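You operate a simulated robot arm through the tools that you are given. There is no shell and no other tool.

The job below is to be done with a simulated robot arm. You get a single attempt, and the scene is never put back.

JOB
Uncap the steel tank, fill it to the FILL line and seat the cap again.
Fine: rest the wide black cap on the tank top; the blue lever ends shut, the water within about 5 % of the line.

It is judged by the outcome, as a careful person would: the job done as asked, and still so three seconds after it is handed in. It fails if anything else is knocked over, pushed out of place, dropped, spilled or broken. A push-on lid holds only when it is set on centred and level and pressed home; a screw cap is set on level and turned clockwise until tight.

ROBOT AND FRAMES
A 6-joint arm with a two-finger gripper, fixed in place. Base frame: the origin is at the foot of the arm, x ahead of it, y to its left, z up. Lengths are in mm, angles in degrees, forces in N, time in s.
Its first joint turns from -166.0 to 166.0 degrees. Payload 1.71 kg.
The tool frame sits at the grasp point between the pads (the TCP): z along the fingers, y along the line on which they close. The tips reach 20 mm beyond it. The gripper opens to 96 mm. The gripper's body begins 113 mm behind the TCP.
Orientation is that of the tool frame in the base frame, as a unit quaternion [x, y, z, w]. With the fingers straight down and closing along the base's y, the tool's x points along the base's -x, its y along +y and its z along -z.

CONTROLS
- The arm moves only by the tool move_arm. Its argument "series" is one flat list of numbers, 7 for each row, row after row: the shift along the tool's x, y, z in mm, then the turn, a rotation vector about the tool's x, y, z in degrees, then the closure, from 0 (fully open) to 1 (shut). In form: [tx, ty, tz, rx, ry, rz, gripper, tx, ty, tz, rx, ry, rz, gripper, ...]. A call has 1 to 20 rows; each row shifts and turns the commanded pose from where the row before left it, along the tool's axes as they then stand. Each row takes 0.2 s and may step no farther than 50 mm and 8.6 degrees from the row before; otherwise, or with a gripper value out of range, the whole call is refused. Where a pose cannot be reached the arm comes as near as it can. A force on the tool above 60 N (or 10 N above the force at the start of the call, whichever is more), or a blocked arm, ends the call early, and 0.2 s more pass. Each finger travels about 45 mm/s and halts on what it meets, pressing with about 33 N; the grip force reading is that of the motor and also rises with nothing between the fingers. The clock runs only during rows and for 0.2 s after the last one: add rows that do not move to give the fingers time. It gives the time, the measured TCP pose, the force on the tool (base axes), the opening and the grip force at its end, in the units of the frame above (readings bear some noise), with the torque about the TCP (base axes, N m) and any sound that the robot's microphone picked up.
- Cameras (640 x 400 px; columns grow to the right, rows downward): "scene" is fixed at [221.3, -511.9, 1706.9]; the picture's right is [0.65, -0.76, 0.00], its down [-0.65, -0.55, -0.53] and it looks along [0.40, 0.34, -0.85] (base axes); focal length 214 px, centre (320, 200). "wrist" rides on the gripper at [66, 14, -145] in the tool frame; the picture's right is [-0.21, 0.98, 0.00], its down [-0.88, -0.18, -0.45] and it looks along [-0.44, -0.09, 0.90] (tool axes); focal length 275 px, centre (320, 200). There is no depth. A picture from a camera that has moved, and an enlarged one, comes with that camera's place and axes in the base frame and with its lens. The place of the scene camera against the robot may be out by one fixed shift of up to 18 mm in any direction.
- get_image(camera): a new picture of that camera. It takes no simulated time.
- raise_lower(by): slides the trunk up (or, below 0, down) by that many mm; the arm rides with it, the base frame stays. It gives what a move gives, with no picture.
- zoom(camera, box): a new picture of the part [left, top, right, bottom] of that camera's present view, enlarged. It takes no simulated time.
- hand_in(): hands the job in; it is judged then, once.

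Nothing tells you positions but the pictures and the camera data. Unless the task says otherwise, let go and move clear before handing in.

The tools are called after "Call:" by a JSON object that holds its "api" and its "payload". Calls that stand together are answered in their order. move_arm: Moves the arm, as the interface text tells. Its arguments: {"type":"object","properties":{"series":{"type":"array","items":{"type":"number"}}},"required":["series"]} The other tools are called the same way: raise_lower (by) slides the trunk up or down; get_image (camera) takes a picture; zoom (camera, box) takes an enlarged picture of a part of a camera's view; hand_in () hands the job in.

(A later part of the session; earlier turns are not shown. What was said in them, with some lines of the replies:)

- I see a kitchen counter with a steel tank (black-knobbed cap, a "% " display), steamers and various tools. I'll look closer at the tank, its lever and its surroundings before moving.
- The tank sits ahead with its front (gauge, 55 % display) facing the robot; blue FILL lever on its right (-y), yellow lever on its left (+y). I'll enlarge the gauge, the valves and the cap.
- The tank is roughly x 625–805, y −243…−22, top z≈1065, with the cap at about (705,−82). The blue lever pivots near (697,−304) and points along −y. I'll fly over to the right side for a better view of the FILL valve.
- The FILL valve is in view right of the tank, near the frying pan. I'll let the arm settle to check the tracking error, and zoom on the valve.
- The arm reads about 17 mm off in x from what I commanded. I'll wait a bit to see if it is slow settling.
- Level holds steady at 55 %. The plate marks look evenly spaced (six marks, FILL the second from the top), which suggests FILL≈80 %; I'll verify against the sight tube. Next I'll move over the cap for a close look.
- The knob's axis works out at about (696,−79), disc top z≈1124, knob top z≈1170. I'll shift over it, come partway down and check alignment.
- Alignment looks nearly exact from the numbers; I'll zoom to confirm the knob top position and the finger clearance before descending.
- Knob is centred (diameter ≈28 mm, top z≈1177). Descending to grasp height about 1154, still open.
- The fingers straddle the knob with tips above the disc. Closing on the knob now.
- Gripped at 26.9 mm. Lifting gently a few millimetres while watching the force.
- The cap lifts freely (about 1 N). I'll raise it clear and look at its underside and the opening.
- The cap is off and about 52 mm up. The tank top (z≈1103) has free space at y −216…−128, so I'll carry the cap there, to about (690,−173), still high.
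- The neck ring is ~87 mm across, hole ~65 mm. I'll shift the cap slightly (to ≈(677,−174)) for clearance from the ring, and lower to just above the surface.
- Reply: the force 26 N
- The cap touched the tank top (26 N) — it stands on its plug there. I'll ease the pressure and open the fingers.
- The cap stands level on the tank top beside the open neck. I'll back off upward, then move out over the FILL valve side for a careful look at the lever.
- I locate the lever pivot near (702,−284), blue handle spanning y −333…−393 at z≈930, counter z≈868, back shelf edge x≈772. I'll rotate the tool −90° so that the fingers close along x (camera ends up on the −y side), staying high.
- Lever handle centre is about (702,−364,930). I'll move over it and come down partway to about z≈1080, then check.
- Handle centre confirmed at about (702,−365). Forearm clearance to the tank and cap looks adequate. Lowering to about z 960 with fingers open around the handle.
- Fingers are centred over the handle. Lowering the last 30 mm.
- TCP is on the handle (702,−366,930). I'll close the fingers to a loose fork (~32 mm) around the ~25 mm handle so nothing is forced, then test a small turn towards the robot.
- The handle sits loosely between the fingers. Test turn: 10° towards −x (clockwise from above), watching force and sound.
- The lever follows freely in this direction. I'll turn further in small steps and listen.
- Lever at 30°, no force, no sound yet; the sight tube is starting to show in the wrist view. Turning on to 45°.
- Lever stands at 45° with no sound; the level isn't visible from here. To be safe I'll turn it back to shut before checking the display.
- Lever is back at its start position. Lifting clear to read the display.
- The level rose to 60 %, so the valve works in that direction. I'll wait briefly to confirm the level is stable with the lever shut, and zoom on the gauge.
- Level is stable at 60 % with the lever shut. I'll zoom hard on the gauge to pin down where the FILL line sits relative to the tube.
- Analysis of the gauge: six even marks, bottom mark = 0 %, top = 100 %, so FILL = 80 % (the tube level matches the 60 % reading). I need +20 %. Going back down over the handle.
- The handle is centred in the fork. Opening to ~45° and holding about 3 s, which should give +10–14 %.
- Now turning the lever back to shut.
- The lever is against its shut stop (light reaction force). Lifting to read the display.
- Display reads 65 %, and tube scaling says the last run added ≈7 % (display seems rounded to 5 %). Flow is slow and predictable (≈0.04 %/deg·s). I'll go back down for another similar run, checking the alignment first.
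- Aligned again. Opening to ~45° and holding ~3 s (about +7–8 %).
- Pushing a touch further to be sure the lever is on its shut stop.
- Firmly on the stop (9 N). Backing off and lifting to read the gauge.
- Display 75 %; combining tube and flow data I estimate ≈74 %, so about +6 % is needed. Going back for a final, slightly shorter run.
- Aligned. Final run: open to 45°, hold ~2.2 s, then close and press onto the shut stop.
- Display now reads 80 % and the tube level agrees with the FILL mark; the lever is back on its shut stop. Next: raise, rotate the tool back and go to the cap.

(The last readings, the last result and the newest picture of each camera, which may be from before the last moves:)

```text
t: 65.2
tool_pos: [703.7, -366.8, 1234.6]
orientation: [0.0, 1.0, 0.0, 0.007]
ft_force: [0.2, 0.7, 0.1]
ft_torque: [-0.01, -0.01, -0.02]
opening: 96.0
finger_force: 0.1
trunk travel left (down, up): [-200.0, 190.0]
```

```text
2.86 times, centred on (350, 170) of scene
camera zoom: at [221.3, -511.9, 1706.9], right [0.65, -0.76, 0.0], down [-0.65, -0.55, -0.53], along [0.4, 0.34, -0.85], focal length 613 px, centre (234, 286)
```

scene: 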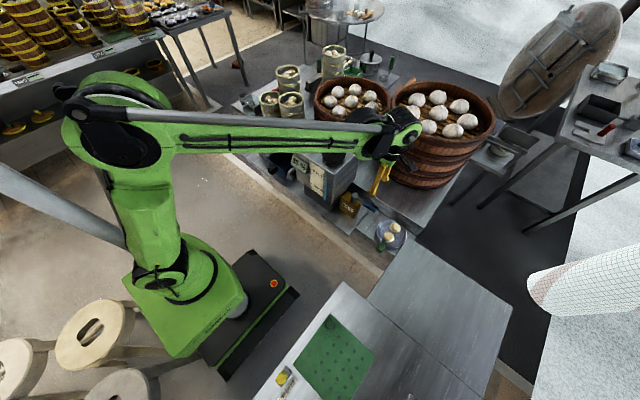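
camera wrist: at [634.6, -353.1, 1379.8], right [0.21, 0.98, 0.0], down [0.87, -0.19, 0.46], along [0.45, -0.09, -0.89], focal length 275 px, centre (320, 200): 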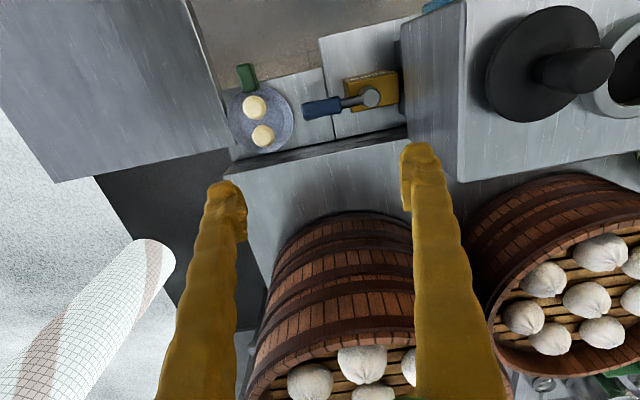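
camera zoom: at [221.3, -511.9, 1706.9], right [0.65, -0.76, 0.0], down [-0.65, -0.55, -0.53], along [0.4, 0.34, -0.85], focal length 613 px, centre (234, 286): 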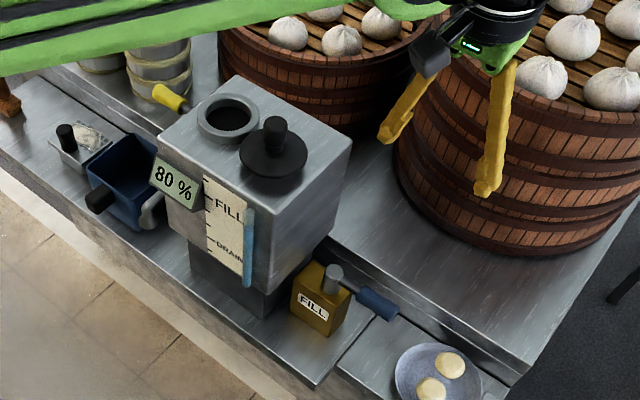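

All stable at 80 %. Moving over the cap on the tank top.

Call:
{"api": "move_arm", "payload": {"series": [5.6, 38.5, 0, 0, 0, 0, 0, 5.6, 38.5, 0, 0, 0, 0, 0, 5.6, 38.5, 0, 0, 0, 0, 0, 5.6, 38.5, 0, 0, 0, 0, 0, 5.6, 38.5, 0, 0, 0, 0, 0, 0, 0, 0, 0, 0, 0, 0, 0, 0, 0, 0, 0, 0, 0]}}

Call:
{"api": "get_image", "payload": {"camera": "wrist"}}

Call:
{"api": "zoom", "payload": {"camera": "wrist", "box": [250, 80, 390, 210]}}

```text
t: 66.8
tool_pos: [674.8, -171.9, 1230.9]
orientation: [-0.001, 1.0, 0.0, 0.007]
ft_force: [-0.3, -0.4, -0.5]
ft_torque: [-0.02, -0.02, 0.0]
opening: 95.9
finger_force: 0.1
trunk travel left (down, up): [-200.0, 190.0]
```

```text
taken
camera wrist: at [607.1, -159.4, 1376.5], right [0.21, 0.98, 0.0], down [0.87, -0.18, 0.46], along [0.45, -0.09, -0.89], focal length 275 px, centre (320, 200)
```

wrist: 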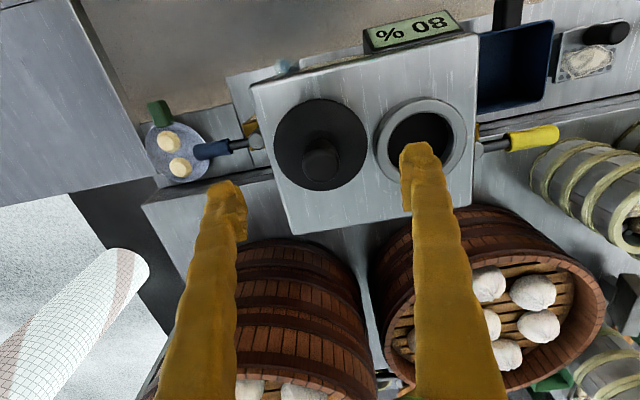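

```text
3.08 times, centred on (320, 145) of wrist
camera zoom: at [607.1, -159.4, 1376.5], right [0.21, 0.98, 0.0], down [0.87, -0.18, 0.46], along [0.45, -0.09, -0.89], focal length 847 px, centre (320, 369)
```

zoom: 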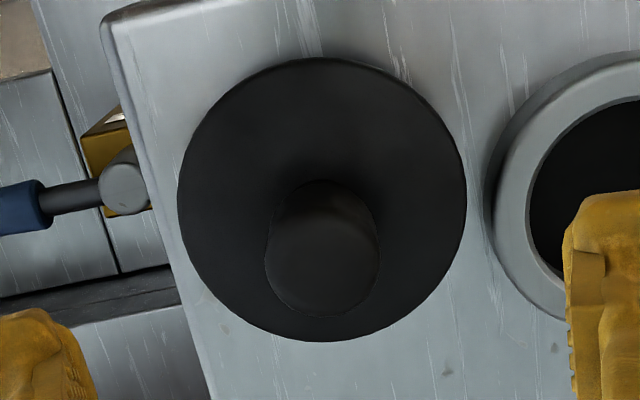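

Aligned over the knob. Descending to the same grasp height on the knob (TCP z≈1163).

Call:
{"api": "move_arm", "payload": {"series": [0, -0.8, 25, 0, 0, 0, 0, 0, 0, 25, 0, 0, 0, 0, 0, 0, 14, 0, 0, 0, 0, 0, 0, 4, 0, 0, 0, 0, 0, 0, 0, 0, 0, 0, 0, 0, 0, 0, 0, 0, 0, 0]}}

Call:
{"api": "get_image", "payload": {"camera": "wrist"}}

Call:
{"api": "zoom", "payload": {"camera": "scene", "box": [290, 110, 370, 180]}}

```text
t: 68.2
tool_pos: [676.4, -174.6, 1165.0]
orientation: [0.0, 1.0, 0.0, 0.007]
ft_force: [-0.7, 0.0, 0.3]
ft_torque: [-0.01, -0.01, -0.02]
opening: 95.8
finger_force: 0.1
trunk travel left (down, up): [-200.0, 190.0]
```

```text
taken
camera wrist: at [607.1, -161.2, 1310.6], right [0.21, 0.98, 0.0], down [0.87, -0.18, 0.46], along [0.45, -0.09, -0.89], focal length 275 px, centre (320, 200)
```

wrist: 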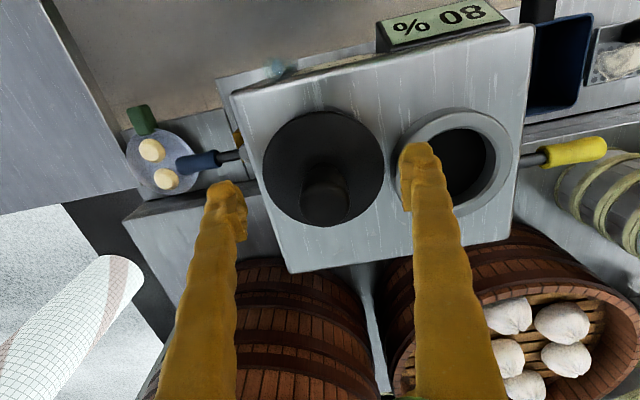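

```text
5.71 times, centred on (330, 145) of scene
camera zoom: at [221.3, -511.9, 1706.9], right [0.65, -0.76, 0.0], down [-0.65, -0.55, -0.53], along [0.4, 0.34, -0.85], focal length 1226 px, centre (263, 514)
```

zoom: 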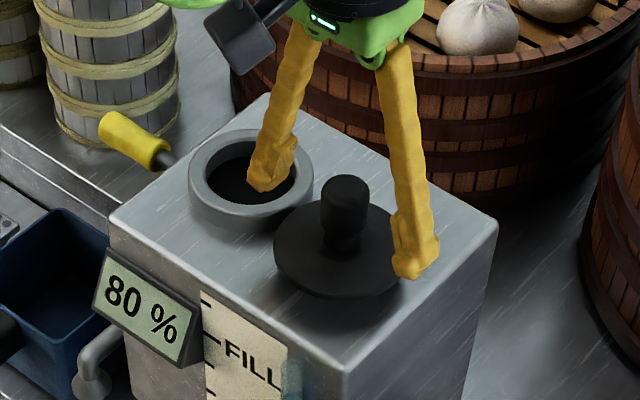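

Small y correction, then closing on the knob.

Call:
{"api": "move_arm", "payload": {"series": [0, 1.7, 1.5, 0, 0, 0, 0, 0, 0, 0, 0, 0, 0, 0.4, 0, 0, 0, 0, 0, 0, 0.55, 0, 0, 0, 0, 0, 0, 0.65, 0, 0, 0, 0, 0, 0, 0.75, 0, 0, 0, 0, 0, 0, 0.9, 0, 0, 0, 0, 0, 0, 0.9]}}

Call:
{"api": "get_image", "payload": {"camera": "wrist"}}

Call:
{"api": "zoom", "payload": {"camera": "scene", "box": [290, 110, 370, 180]}}

```text
t: 69.8
tool_pos: [676.0, -172.7, 1164.9]
orientation: [0.0, 1.0, 0.0, 0.008]
ft_force: [0.5, -0.5, 0.8]
ft_torque: [-0.06, -0.02, 0.0]
opening: 26.7
finger_force: 32.9
trunk travel left (down, up): [-200.0, 190.0]
```

```text
taken
camera wrist: at [607.3, -159.9, 1309.7], right [0.21, 0.98, 0.0], down [0.87, -0.18, 0.46], along [0.45, -0.09, -0.89], focal length 275 px, centre (320, 200)
```

wrist: 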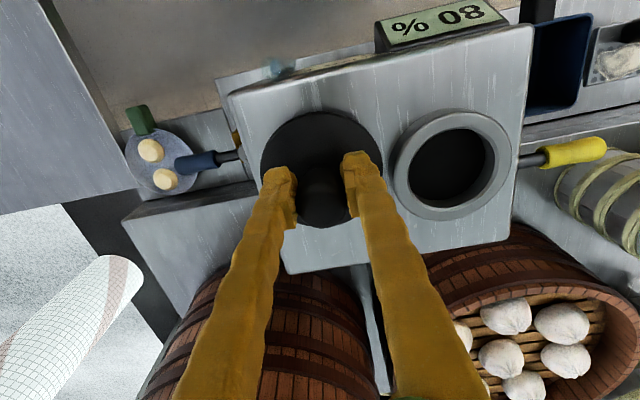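

```text
5.71 times, centred on (330, 145) of scene
camera zoom: at [221.3, -511.9, 1706.9], right [0.65, -0.76, 0.0], down [-0.65, -0.55, -0.53], along [0.4, 0.34, -0.85], focal length 1226 px, centre (263, 514)
```

zoom: 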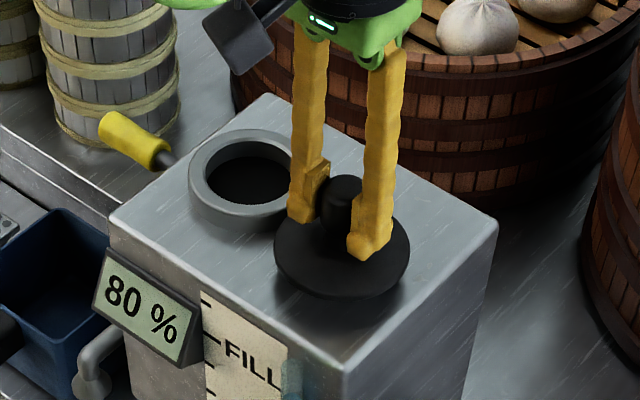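

Gripped. Lifting the cap and moving it above the neck.

Call:
{"api": "move_arm", "payload": {"series": [0, 0, -10, 0, 0, 0, 0.9, 0, 0, -20, 0, 0, 0, 0.9, 0, 0, -20, 0, 0, 0, 0.9, -5, 23.5, 0, 0, 0, 0, 0.9, -5, 23.5, 0, 0, 0, 0, 0.9, -5, 23.5, 0, 0, 0, 0, 0.9, -5, 23, 0, 0, 0, 0, 0.9, 0, 0, 0, 0, 0, 0, 0.9, 0, 0, 0, 0, 0, 0, 0.9, 0, 0, 0, 0, 0, 0, 0.9]}}

Call:
{"api": "get_image", "payload": {"camera": "wrist"}}

Call:
{"api": "zoom", "payload": {"camera": "scene", "box": [280, 90, 370, 180]}}

Call:
{"api": "zoom", "payload": {"camera": "wrist", "box": [240, 80, 400, 220]}}

```text
t: 72.0
tool_pos: [695.5, -78.1, 1213.8]
orientation: [0.0, 1.0, 0.0, 0.007]
ft_force: [-0.4, -0.1, -0.5]
ft_torque: [0.0, 0.05, -0.01]
opening: 26.7
finger_force: 33.7
trunk travel left (down, up): [-200.0, 190.0]
```

```text
taken
camera wrist: at [626.9, -65.3, 1359.8], right [0.21, 0.98, 0.0], down [0.87, -0.18, 0.46], along [0.45, -0.09, -0.89], focal length 275 px, centre (320, 200)
```

wrist: 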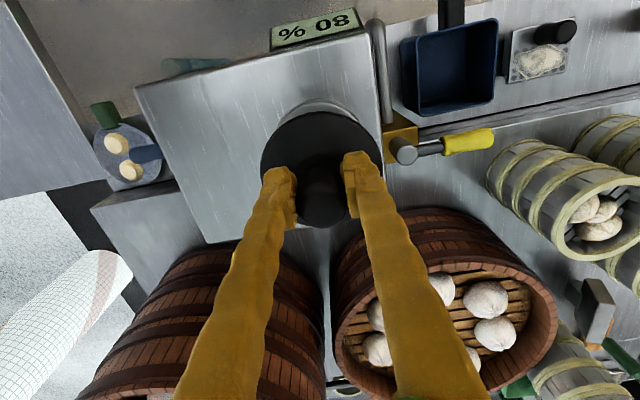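

```text
4.44 times, centred on (325, 135) of scene
camera zoom: at [221.3, -511.9, 1706.9], right [0.65, -0.76, 0.0], down [-0.65, -0.55, -0.53], along [0.4, 0.34, -0.85], focal length 953 px, centre (298, 489)
```

zoom: 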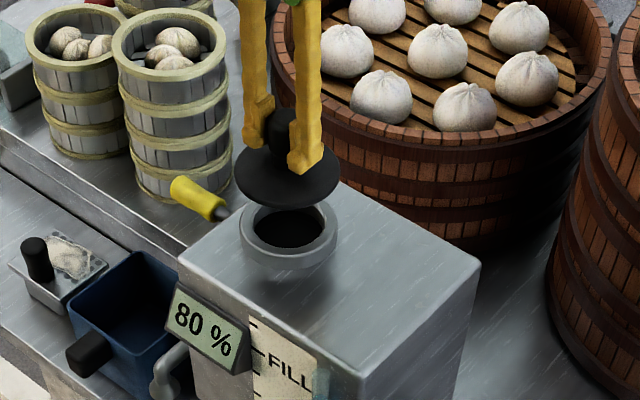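

```text
2.86 times, centred on (320, 150) of wrist
camera zoom: at [626.9, -65.3, 1359.8], right [0.21, 0.98, 0.0], down [0.87, -0.18, 0.46], along [0.45, -0.09, -0.89], focal length 786 px, centre (320, 343)
```

zoom: 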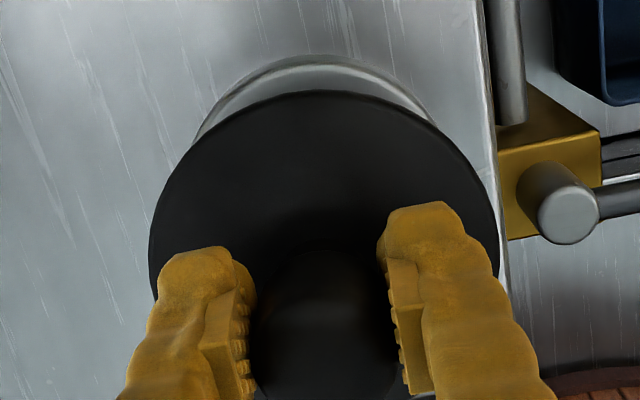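

The cap hangs above the neck, now held a little lower in the fingers than at first (it had slid during the first pull, so it likely is a push-in fit that needs pressing home). I'll nudge for centring and lower until just above the ring.

Call:
{"api": "move_arm", "payload": {"series": [0.8, -1.2, 10, 0, 0, 0, 0.9, 0, 0, 10, 0, 0, 0, 0.9, 0, 0, 7, 0, 0, 0, 0.9, 0, 0, 0, 0, 0, 0, 0.9, 0, 0, 0, 0, 0, 0, 0.9]}}

Call:
{"api": "zoom", "payload": {"camera": "wrist", "box": [240, 80, 400, 220]}}

Call:
{"api": "zoom", "payload": {"camera": "scene", "box": [295, 105, 345, 160]}}

```text
t: 73.2
tool_pos: [694.9, -80.0, 1185.7]
orientation: [0.0, 1.0, 0.0, 0.007]
ft_force: [-0.9, 0.2, -0.2]
ft_torque: [-0.01, -0.02, -0.01]
opening: 26.7
finger_force: 32.8
trunk travel left (down, up): [-200.0, 190.0]
```

```text
2.86 times, centred on (320, 150) of wrist
camera zoom: at [626.8, -67.3, 1332.6], right [0.21, 0.98, 0.0], down [0.87, -0.18, 0.46], along [0.45, -0.09, -0.89], focal length 786 px, centre (320, 343)
```

zoom: 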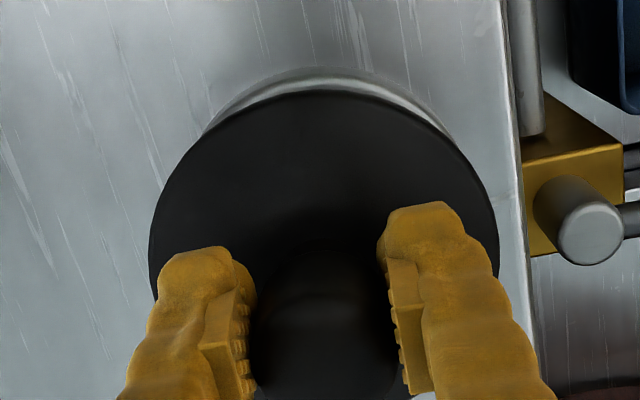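

```text
7.27 times, centred on (320, 132) of scene
camera zoom: at [221.3, -511.9, 1706.9], right [0.65, -0.76, 0.0], down [-0.65, -0.55, -0.53], along [0.4, 0.34, -0.85], focal length 1560 px, centre (320, 691)
```

zoom: 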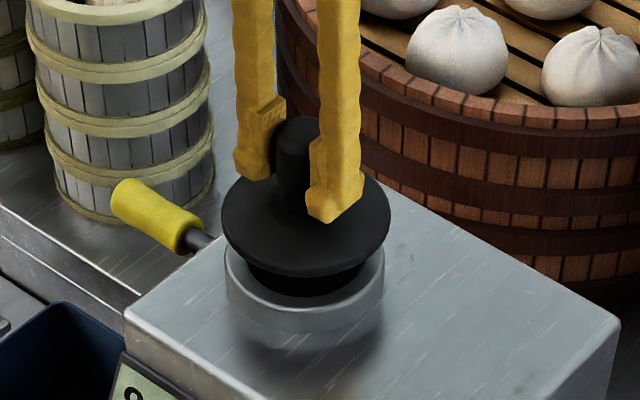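

Call:
{"api": "zoom", "payload": {"camera": "wrist", "box": [255, 95, 390, 180]}}

Call:
{"api": "zoom", "payload": {"camera": "scene", "box": [303, 120, 335, 150]}}

```text
4.71 times, centred on (322, 138) of wrist
camera zoom: at [626.8, -67.3, 1332.6], right [0.21, 0.98, 0.0], down [0.87, -0.18, 0.46], along [0.45, -0.09, -0.89], focal length 1295 px, centre (308, 494)
```

zoom: 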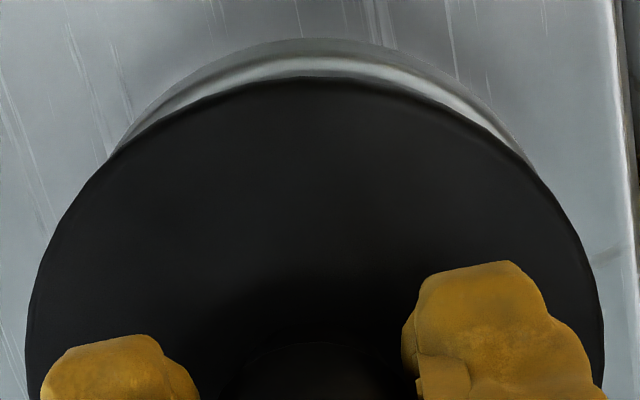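

```text
13.33 times, centred on (319, 135) of scene
camera zoom: at [221.3, -511.9, 1706.9], right [0.65, -0.76, 0.0], down [-0.65, -0.55, -0.53], along [0.4, 0.34, -0.85], focal length 2860 px, centre (333, 1067)
```

zoom: 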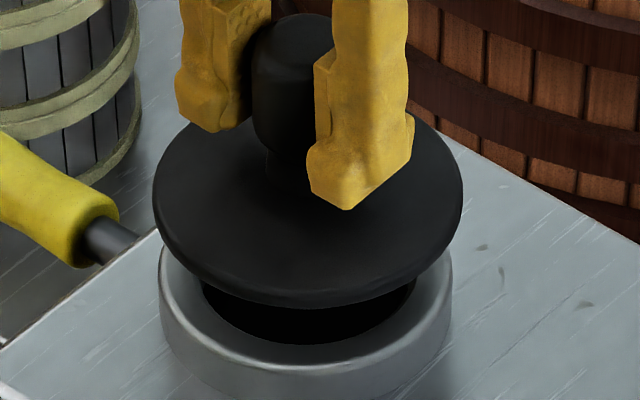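

Offsets between cap and ring are about 1 mm in y; correcting that, then lowering slowly while watching force.

Call:
{"api": "move_arm", "payload": {"series": [0.3, 1, 0, 0, 0, 0, 0.9, 0, 0, 3, 0, 0, 0, 0.9, 0, 0, 3, 0, 0, 0, 0.9, 0, 0, 3, 0, 0, 0, 0.9, 0, 0, 0, 0, 0, 0, 0.9]}}

Call:
{"api": "zoom", "payload": {"camera": "scene", "box": [303, 120, 335, 150]}}

```text
t: 74.4
tool_pos: [695.0, -78.5, 1178.7]
orientation: [-0.001, 1.0, 0.0, 0.008]
ft_force: [0.2, 0.2, -1.0]
ft_torque: [0.01, -0.02, -0.04]
opening: 26.7
finger_force: 33.5
trunk travel left (down, up): [-200.0, 190.0]
```

```text
13.33 times, centred on (319, 135) of scene
camera zoom: at [221.3, -511.9, 1706.9], right [0.65, -0.76, 0.0], down [-0.65, -0.55, -0.53], along [0.4, 0.34, -0.85], focal length 2860 px, centre (333, 1067)
```

zoom: 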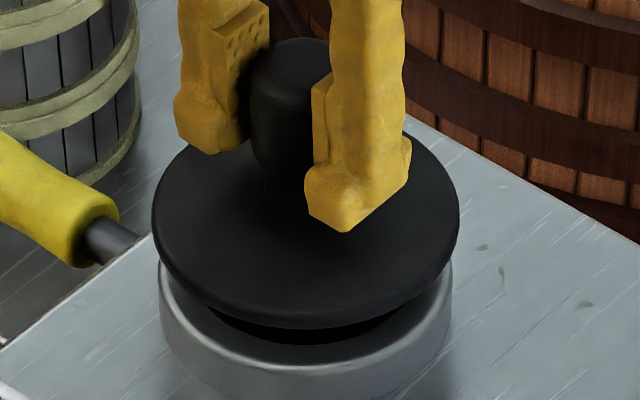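

Centred. Continuing down in small steps.

Call:
{"api": "move_arm", "payload": {"series": [0, 0, 2.5, 0, 0, 0, 0.9, 0, 0, 2.5, 0, 0, 0, 0.9, 0, 0, 0, 0, 0, 0, 0.9]}}

Call:
{"api": "zoom", "payload": {"camera": "scene", "box": [303, 120, 335, 150]}}

```text
t: 75.2
tool_pos: [693.6, -79.4, 1173.8]
orientation: [-0.001, 1.0, 0.0, 0.006]
ft_force: [0.0, 0.3, -0.6]
ft_torque: [-0.06, 0.0, 0.01]
opening: 27.0
finger_force: 32.8
trunk travel left (down, up): [-200.0, 190.0]
```

```text
13.33 times, centred on (319, 135) of scene
camera zoom: at [221.3, -511.9, 1706.9], right [0.65, -0.76, 0.0], down [-0.65, -0.55, -0.53], along [0.4, 0.34, -0.85], focal length 2860 px, centre (333, 1067)
```

zoom: 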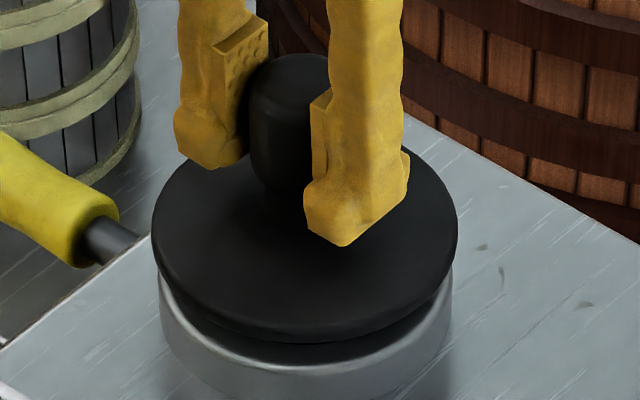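

Call:
{"api": "move_arm", "payload": {"series": [-0.3, 0, 2.5, 0, 0, 0, 0.9, 0, 0, 2, 0, 0, 0, 0.9, 0, 0, 0, 0, 0, 0, 0.9]}}

Call:
{"api": "zoom", "payload": {"camera": "scene", "box": [303, 120, 335, 150]}}

```text
t: 76.0
tool_pos: [696.4, -80.7, 1170.1]
orientation: [0.001, 1.0, 0.0, 0.006]
ft_force: [0.2, 0.0, -0.4]
ft_torque: [-0.02, 0.01, 0.02]
opening: 26.7
finger_force: 32.8
trunk travel left (down, up): [-200.0, 190.0]
```

```text
13.33 times, centred on (319, 135) of scene
camera zoom: at [221.3, -511.9, 1706.9], right [0.65, -0.76, 0.0], down [-0.65, -0.55, -0.53], along [0.4, 0.34, -0.85], focal length 2860 px, centre (333, 1067)
```

zoom: 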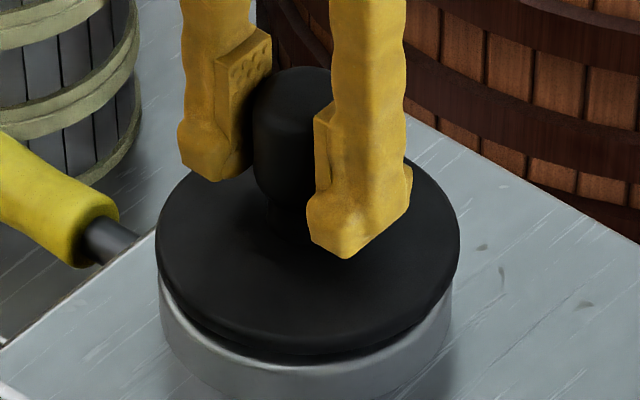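

Call:
{"api": "move_arm", "payload": {"series": [0.2, 0.4, 2, 0, 0, 0, 0.9, 0, 0, 2, 0, 0, 0, 0.9, 0, 0, 0, 0, 0, 0, 0.9]}}

Call:
{"api": "zoom", "payload": {"camera": "scene", "box": [303, 120, 335, 150]}}

```text
t: 76.8
tool_pos: [696.1, -80.1, 1166.3]
orientation: [0.0, 1.0, 0.001, 0.006]
ft_force: [0.4, 0.1, -0.3]
ft_torque: [0.01, -0.01, -0.02]
opening: 26.9
finger_force: 33.0
trunk travel left (down, up): [-200.0, 190.0]
```

```text
13.33 times, centred on (319, 135) of scene
camera zoom: at [221.3, -511.9, 1706.9], right [0.65, -0.76, 0.0], down [-0.65, -0.55, -0.53], along [0.4, 0.34, -0.85], focal length 2860 px, centre (333, 1067)
```

zoom: 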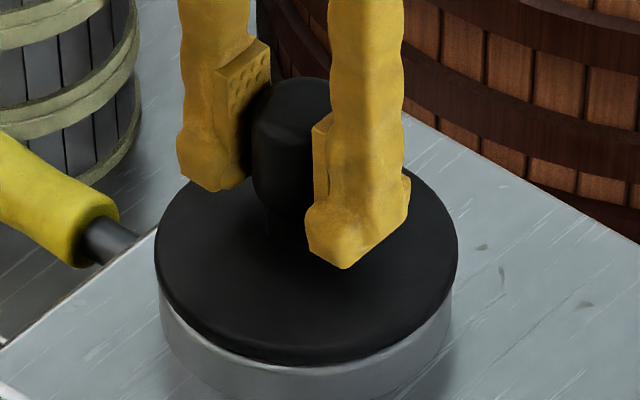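

The disc is practically on the ring. Pressing a little further to feel contact.

Call:
{"api": "move_arm", "payload": {"series": [0, 0, 1.5, 0, 0, 0, 0.9, 0, 0, 1.5, 0, 0, 0, 0.9, 0, 0, 0, 0, 0, 0, 0.9]}}

Call:
{"api": "zoom", "payload": {"camera": "scene", "box": [303, 120, 335, 150]}}

Call:
{"api": "get_image", "payload": {"camera": "wrist"}}

```text
t: 77.6
tool_pos: [694.9, -79.9, 1162.7]
orientation: [0.0, 1.0, 0.0, 0.007]
ft_force: [7.4, -2.1, 25.6]
ft_torque: [-0.06, -0.3, -0.01]
opening: 26.8
finger_force: 33.5
trunk travel left (down, up): [-200.0, 190.0]
```

```text
13.33 times, centred on (319, 135) of scene
camera zoom: at [221.3, -511.9, 1706.9], right [0.65, -0.76, 0.0], down [-0.65, -0.55, -0.53], along [0.4, 0.34, -0.85], focal length 2860 px, centre (333, 1067)
```

zoom: 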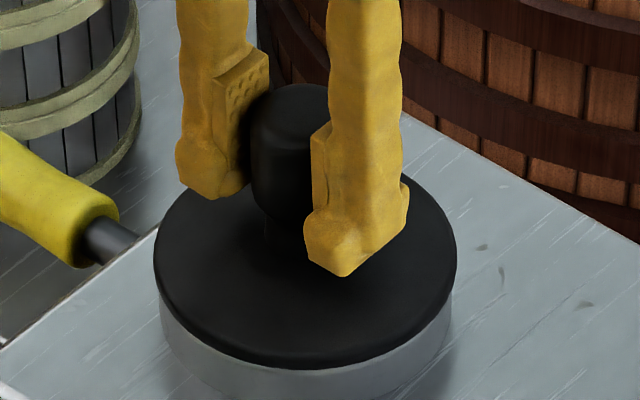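

```text
taken
camera wrist: at [625.9, -66.5, 1309.1], right [0.21, 0.98, 0.0], down [0.87, -0.18, 0.46], along [0.45, -0.09, -0.89], focal length 275 px, centre (320, 200)
```

wrist: 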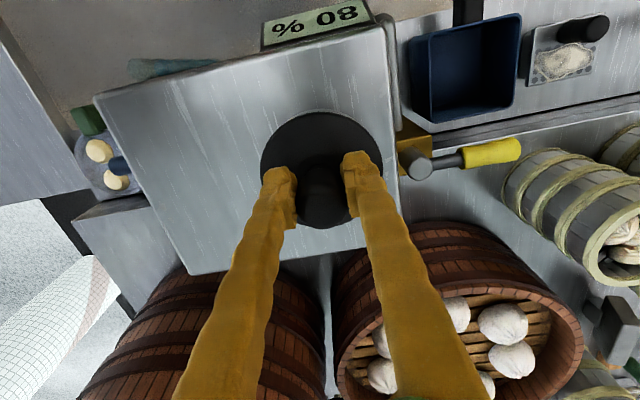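

Contact felt (26 N) with the disc flush on the ring at its original height and centred. Easing off and opening the fingers.

Call:
{"api": "move_arm", "payload": {"series": [0, 0, -1.2, 0, 0, 0, 0.9, 0, 0, 0, 0, 0, 0, 0.9, 0, 0, 0, 0, 0, 0, 0.7, 0, 0, 0, 0, 0, 0, 0.55, 0, 0, 0, 0, 0, 0, 0.4, 0, 0, 0, 0, 0, 0, 0.2, 0, 0, 0, 0, 0, 0, 0.2]}}

Call:
{"api": "zoom", "payload": {"camera": "scene", "box": [303, 120, 335, 150]}}

Call:
{"api": "get_image", "payload": {"camera": "wrist"}}

```text
t: 79.2
tool_pos: [694.8, -80.7, 1164.4]
orientation: [0.0, 1.0, 0.0, 0.007]
ft_force: [0.0, -0.6, -0.2]
ft_torque: [-0.01, 0.0, -0.01]
opening: 77.1
finger_force: 0.1
trunk travel left (down, up): [-200.0, 190.0]
```

```text
13.33 times, centred on (319, 135) of scene
camera zoom: at [221.3, -511.9, 1706.9], right [0.65, -0.76, 0.0], down [-0.65, -0.55, -0.53], along [0.4, 0.34, -0.85], focal length 2860 px, centre (333, 1067)
```

zoom: 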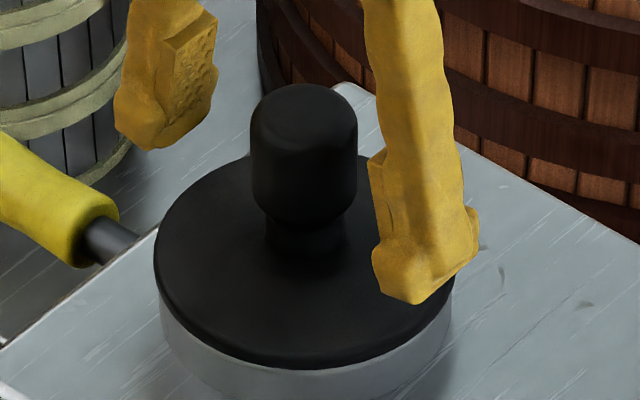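

```text
taken
camera wrist: at [626.7, -66.8, 1309.7], right [0.21, 0.98, 0.0], down [0.87, -0.18, 0.46], along [0.45, -0.09, -0.89], focal length 275 px, centre (320, 200)
```

wrist: 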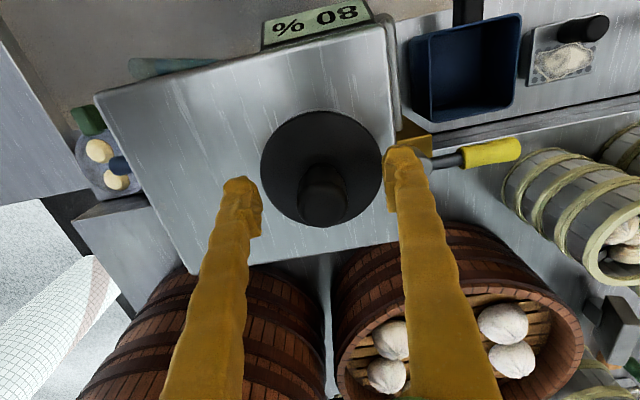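

Cap released and looks seated. I'll rise clear and compare with the original seated view.

Call:
{"api": "move_arm", "payload": {"series": [0, 0, -20, 0, 0, 0, 0.1, 0, 0, -30, 0, 0, 0, 0, 0, 0, -30, 0, 0, 0, 0, 0, 0, 0, 0, 0, 0, 0, 0, 0, 0, 0, 0, 0, 0]}}

Call:
{"api": "zoom", "payload": {"camera": "scene", "box": [280, 100, 360, 170]}}

Call:
{"api": "zoom", "payload": {"camera": "scene", "box": [303, 120, 335, 150]}}

Call:
{"api": "get_image", "payload": {"camera": "wrist"}}

```text
t: 80.4
tool_pos: [694.8, -77.9, 1244.1]
orientation: [-0.001, 1.0, 0.0, 0.006]
ft_force: [0.3, -0.4, 0.4]
ft_torque: [0.0, 0.0, -0.02]
opening: 96.3
finger_force: 0.0
trunk travel left (down, up): [-200.0, 190.0]
```

```text
5.71 times, centred on (320, 135) of scene
camera zoom: at [221.3, -511.9, 1706.9], right [0.65, -0.76, 0.0], down [-0.65, -0.55, -0.53], along [0.4, 0.34, -0.85], focal length 1226 px, centre (320, 571)
```

zoom: 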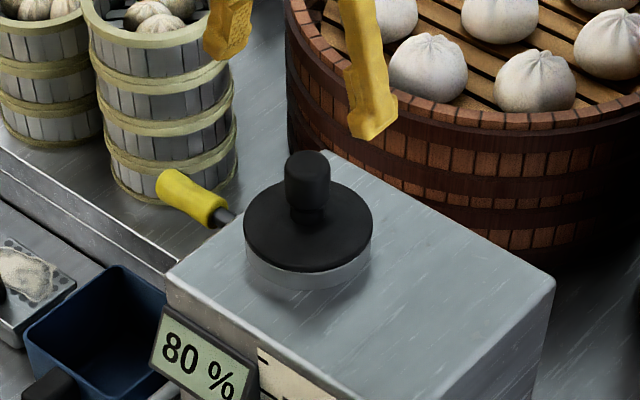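

```text
13.33 times, centred on (319, 135) of scene
camera zoom: at [221.3, -511.9, 1706.9], right [0.65, -0.76, 0.0], down [-0.65, -0.55, -0.53], along [0.4, 0.34, -0.85], focal length 2860 px, centre (333, 1067)
```

zoom: 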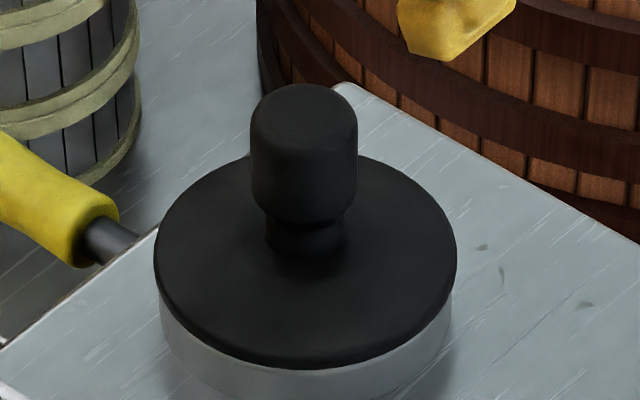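

```text
taken
camera wrist: at [626.6, -64.5, 1390.3], right [0.21, 0.98, 0.0], down [0.87, -0.18, 0.46], along [0.45, -0.09, -0.89], focal length 275 px, centre (320, 200)
```

wrist: 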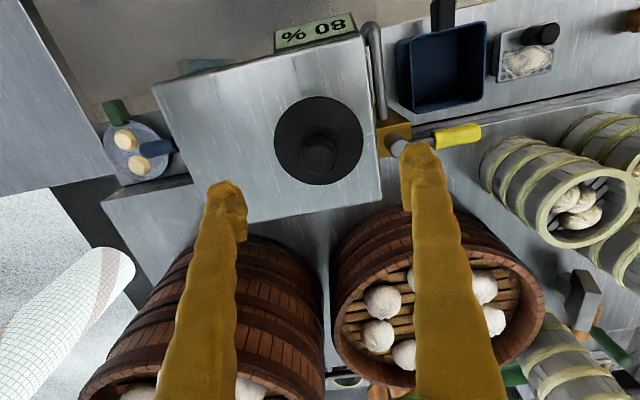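

The seated view matches the original (same knob and disc position). For certainty that it's fully home, I'll press lightly on the knob top with closed fingers.

Call:
{"api": "move_arm", "payload": {"series": [-2, -1, 0, 0, 0, 0, 0.5, 0, 0, 0, 0, 0, 0, 1, 0, 0, 0, 0, 0, 0, 1, 0, 0, 0, 0, 0, 0, 1, 0, 0, 0, 0, 0, 0, 1, 0, 0, 15, 0, 0, 0, 1, 0, 0, 15, 0, 0, 0, 1, 0, 0, 8, 0, 0, 0, 1, 0, 0, 0, 0, 0, 0, 1]}}

Call:
{"api": "get_image", "payload": {"camera": "wrist"}}

Call:
{"api": "zoom", "payload": {"camera": "scene", "box": [295, 105, 345, 155]}}

```text
t: 82.4
tool_pos: [696.7, -80.4, 1207.1]
orientation: [0.001, 1.0, 0.001, 0.008]
ft_force: [0.0, -1.4, 0.3]
ft_torque: [0.01, 0.0, 0.0]
opening: 0.1
finger_force: 29.8
trunk travel left (down, up): [-200.0, 190.0]
```

```text
taken
camera wrist: at [628.1, -66.5, 1351.4], right [0.21, 0.98, 0.0], down [0.87, -0.18, 0.46], along [0.45, -0.09, -0.89], focal length 275 px, centre (320, 200)
```

wrist: 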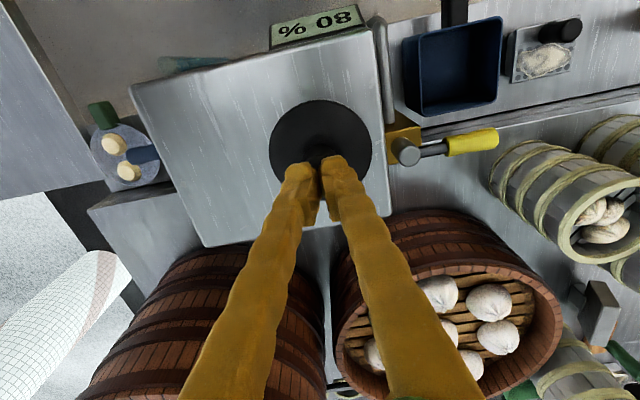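

```text
8.00 times, centred on (320, 130) of scene
camera zoom: at [221.3, -511.9, 1706.9], right [0.65, -0.76, 0.0], down [-0.65, -0.55, -0.53], along [0.4, 0.34, -0.85], focal length 1716 px, centre (320, 760)
```

zoom: 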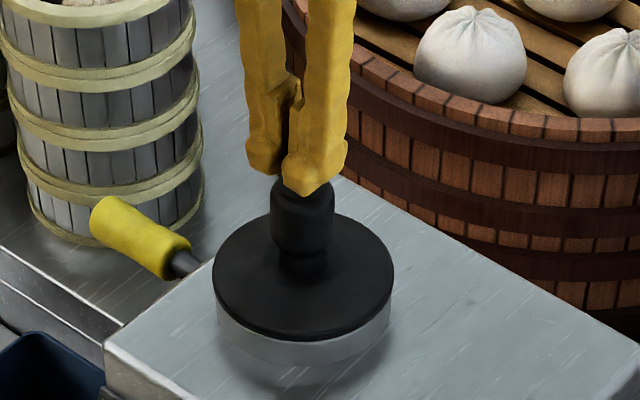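

Call:
{"api": "move_arm", "payload": {"series": [0, 0, 3, 0, 0, 0, 1, 0, 0, 2, 0, 0, 0, 1, 0, 0, 2, 0, 0, 0, 1]}}

```text
t: 83.2
tool_pos: [695.5, -81.4, 1200.0]
orientation: [0.0, 1.0, 0.001, 0.007]
ft_force: [0.3, 0.0, -0.9]
ft_torque: [-0.01, 0.01, 0.0]
opening: 0.0
finger_force: 29.7
trunk travel left (down, up): [-200.0, 190.0]
```

Call:
{"api": "move_arm", "payload": {"series": [-0.5, 1, 1, 0, 0, 0, 1, 0, 0, 1, 0, 0, 0, 1]}}

```text
t: 83.8
tool_pos: [696.2, -79.7, 1197.5]
orientation: [0.0, 1.0, 0.0, 0.007]
ft_force: [-0.1, 0.6, 0.0]
ft_torque: [-0.03, 0.01, 0.01]
opening: 0.0
finger_force: 29.5
trunk travel left (down, up): [-200.0, 190.0]
```

Call:
{"api": "move_arm", "payload": {"series": [0, 0, 1, 0, 0, 0, 1, 0, 0, 1, 0, 0, 0, 1]}}

```text
t: 84.4
tool_pos: [696.5, -80.0, 1195.4]
orientation: [0.0, 1.0, 0.0, 0.007]
ft_force: [0.4, -0.8, 3.6]
ft_torque: [0.01, -0.01, -0.03]
opening: 6.2
finger_force: 29.3
trunk travel left (down, up): [-200.0, 190.0]
```

Light contact, but the fingers spread a little; I'll look before pressing any more.

Call:
{"api": "zoom", "payload": {"camera": "scene", "box": [295, 105, 345, 155]}}

Call:
{"api": "zoom", "payload": {"camera": "wrist", "box": [240, 80, 400, 240]}}

```text
8.00 times, centred on (320, 130) of scene
camera zoom: at [221.3, -511.9, 1706.9], right [0.65, -0.76, 0.0], down [-0.65, -0.55, -0.53], along [0.4, 0.34, -0.85], focal length 1716 px, centre (320, 760)
```

zoom: 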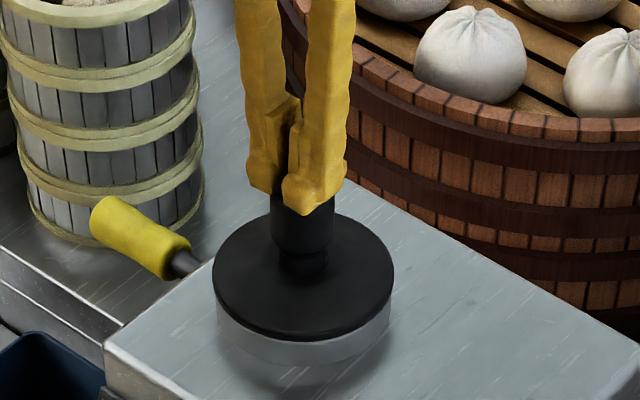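

```text
2.50 times, centred on (320, 160) of wrist
camera zoom: at [628.0, -66.3, 1340.9], right [0.21, 0.98, 0.0], down [0.87, -0.18, 0.46], along [0.45, -0.09, -0.89], focal length 688 px, centre (320, 300)
```

zoom: 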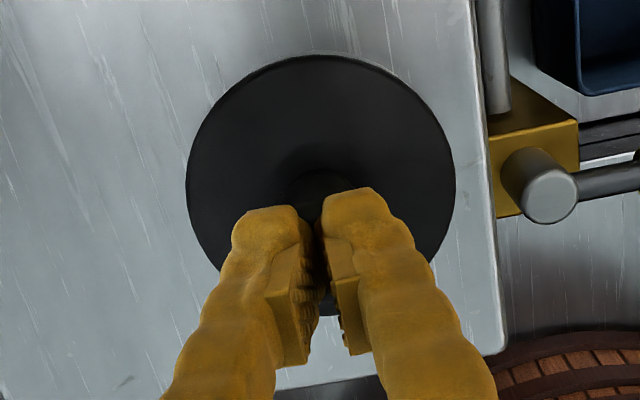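

The knob top is domed and wedges the fingers, so I won't press more — it already took 26 N through the grip and sits at its original height. Backing straight up and away.

Call:
{"api": "move_arm", "payload": {"series": [0, 0, -10, 0, 0, 0, 1, 0, 0, -30, 0, 0, 0, 1, 0, 0, -45, 0, 0, 0, 0.8, 0, 0, -45, 0, 0, 0, 0.5, 45, 0, -20, 0, 0, 0, 0.2, 45, 0, -20, 0, 0, 0, 0, 45, 0, -10, 0, 0, 0, 0, 0, 0, 0, 0, 0, 0, 0, 0, 0, 0, 0, 0, 0, 0]}}

Call:
{"api": "get_image", "payload": {"camera": "scene"}}

Call:
{"api": "get_image", "payload": {"camera": "wrist"}}

Call:
{"api": "zoom", "payload": {"camera": "scene", "box": [303, 120, 335, 150]}}

Call:
{"api": "zoom", "payload": {"camera": "scene", "box": [260, 100, 420, 250]}}

```text
t: 86.4
tool_pos: [558.8, -82.8, 1372.4]
orientation: [-0.001, 1.0, 0.0, 0.007]
ft_force: [-0.3, 0.0, -0.7]
ft_torque: [0.05, 0.02, 0.02]
opening: 96.0
finger_force: 0.0
trunk travel left (down, up): [-200.0, 190.0]
```

```text
taken
```

scene: 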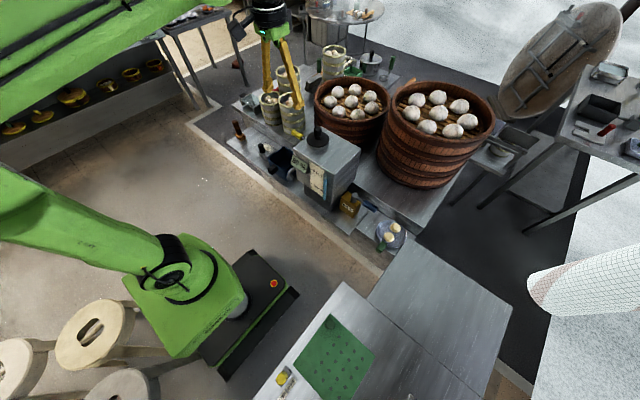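

```text
taken
camera wrist: at [491.7, -69.0, 1518.1], right [0.21, 0.98, 0.0], down [0.87, -0.18, 0.46], along [0.45, -0.09, -0.89], focal length 275 px, centre (320, 200)
```

wrist: 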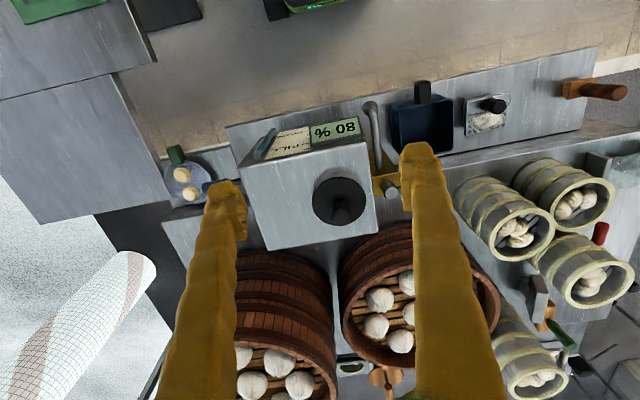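

```text
13.33 times, centred on (319, 135) of scene
camera zoom: at [221.3, -511.9, 1706.9], right [0.65, -0.76, 0.0], down [-0.65, -0.55, -0.53], along [0.4, 0.34, -0.85], focal length 2860 px, centre (333, 1067)
```

zoom: 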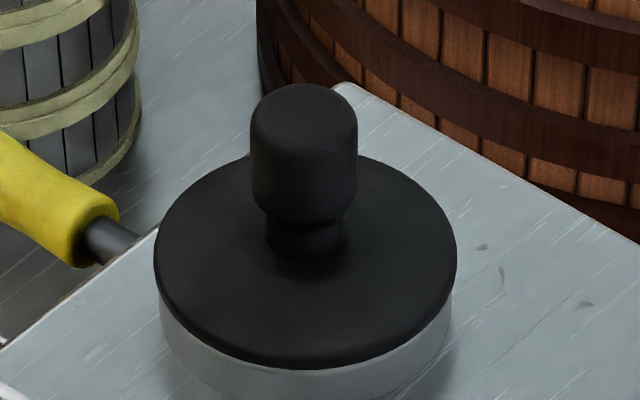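

```text
2.67 times, centred on (340, 175) of scene
camera zoom: at [221.3, -511.9, 1706.9], right [0.65, -0.76, 0.0], down [-0.65, -0.55, -0.53], along [0.4, 0.34, -0.85], focal length 572 px, centre (267, 267)
```

zoom: 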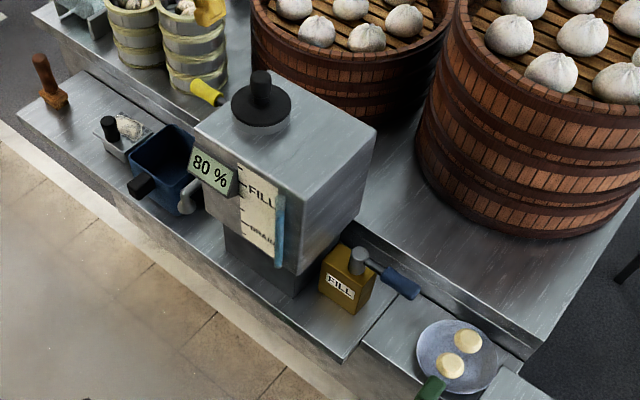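

Cap seated, lever shut, display 80 %. One last check of the tube level against the FILL mark from the wrist camera.

Call:
{"api": "zoom", "payload": {"camera": "wrist", "box": [245, 110, 365, 170]}}

Call:
{"api": "zoom", "payload": {"camera": "scene", "box": [306, 158, 336, 204]}}

```text
5.33 times, centred on (305, 140) of wrist
camera zoom: at [491.7, -69.0, 1518.1], right [0.21, 0.98, 0.0], down [0.87, -0.18, 0.46], along [0.45, -0.09, -0.89], focal length 1468 px, centre (400, 520)
```

zoom: 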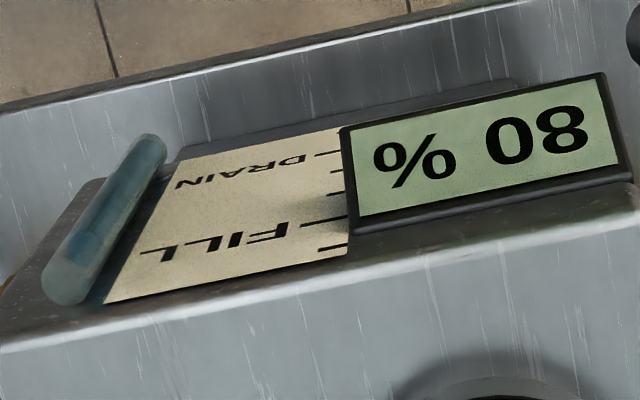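

```text
8.70 times, centred on (321, 181) of scene
camera zoom: at [221.3, -511.9, 1706.9], right [0.65, -0.76, 0.0], down [-0.65, -0.55, -0.53], along [0.4, 0.34, -0.85], focal length 1865 px, centre (311, 365)
```

zoom: 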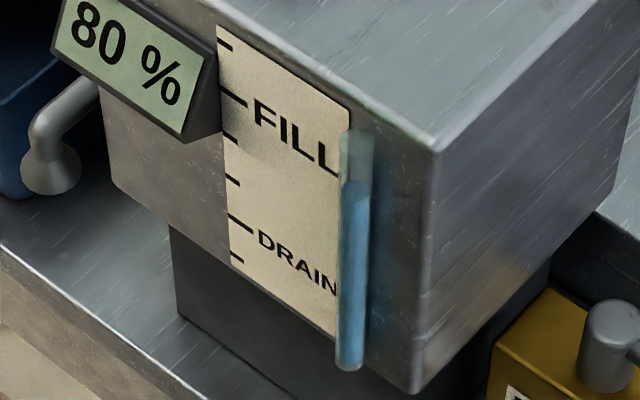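

The tube level sits at the FILL line (80 %). The blue lever is on its shut stop, the cap is centred on the neck, and the other things on the counter are where they were. The arm is clear, so I'm handing in.

Call:
{"api": "hand_in", "payload": {}}

```text
The job is handed in.
```

The tank is filled to the FILL line and its cap is back on; I've handed the job in but have no verdict yet.

- **Water level:** the display reads 80 %. The gauge marks are evenly spaced, which puts the FILL line at 80 %, and the level in the sight tube matches it. From the pictures I put the true level within about 3 % of the line.
- **Blue lever:** I pushed it back firmly against its shut stop. The display has read 80 % in every picture since.
- **Cap:** it sits centred on the neck at its original height. It took about 26 N of downward push when I set it on. A second press on the knob top didn't work: the knob is domed and spread the fingers, so I stopped at light contact.
- **Rest of the counter:** nothing looks moved or spilled, and the arm is clear of the tank.

The cap may be a push-in fit, because the fingers slid on the knob when I first pulled it off. If so, I'm relying on that single 26 N push to have seated it fully.
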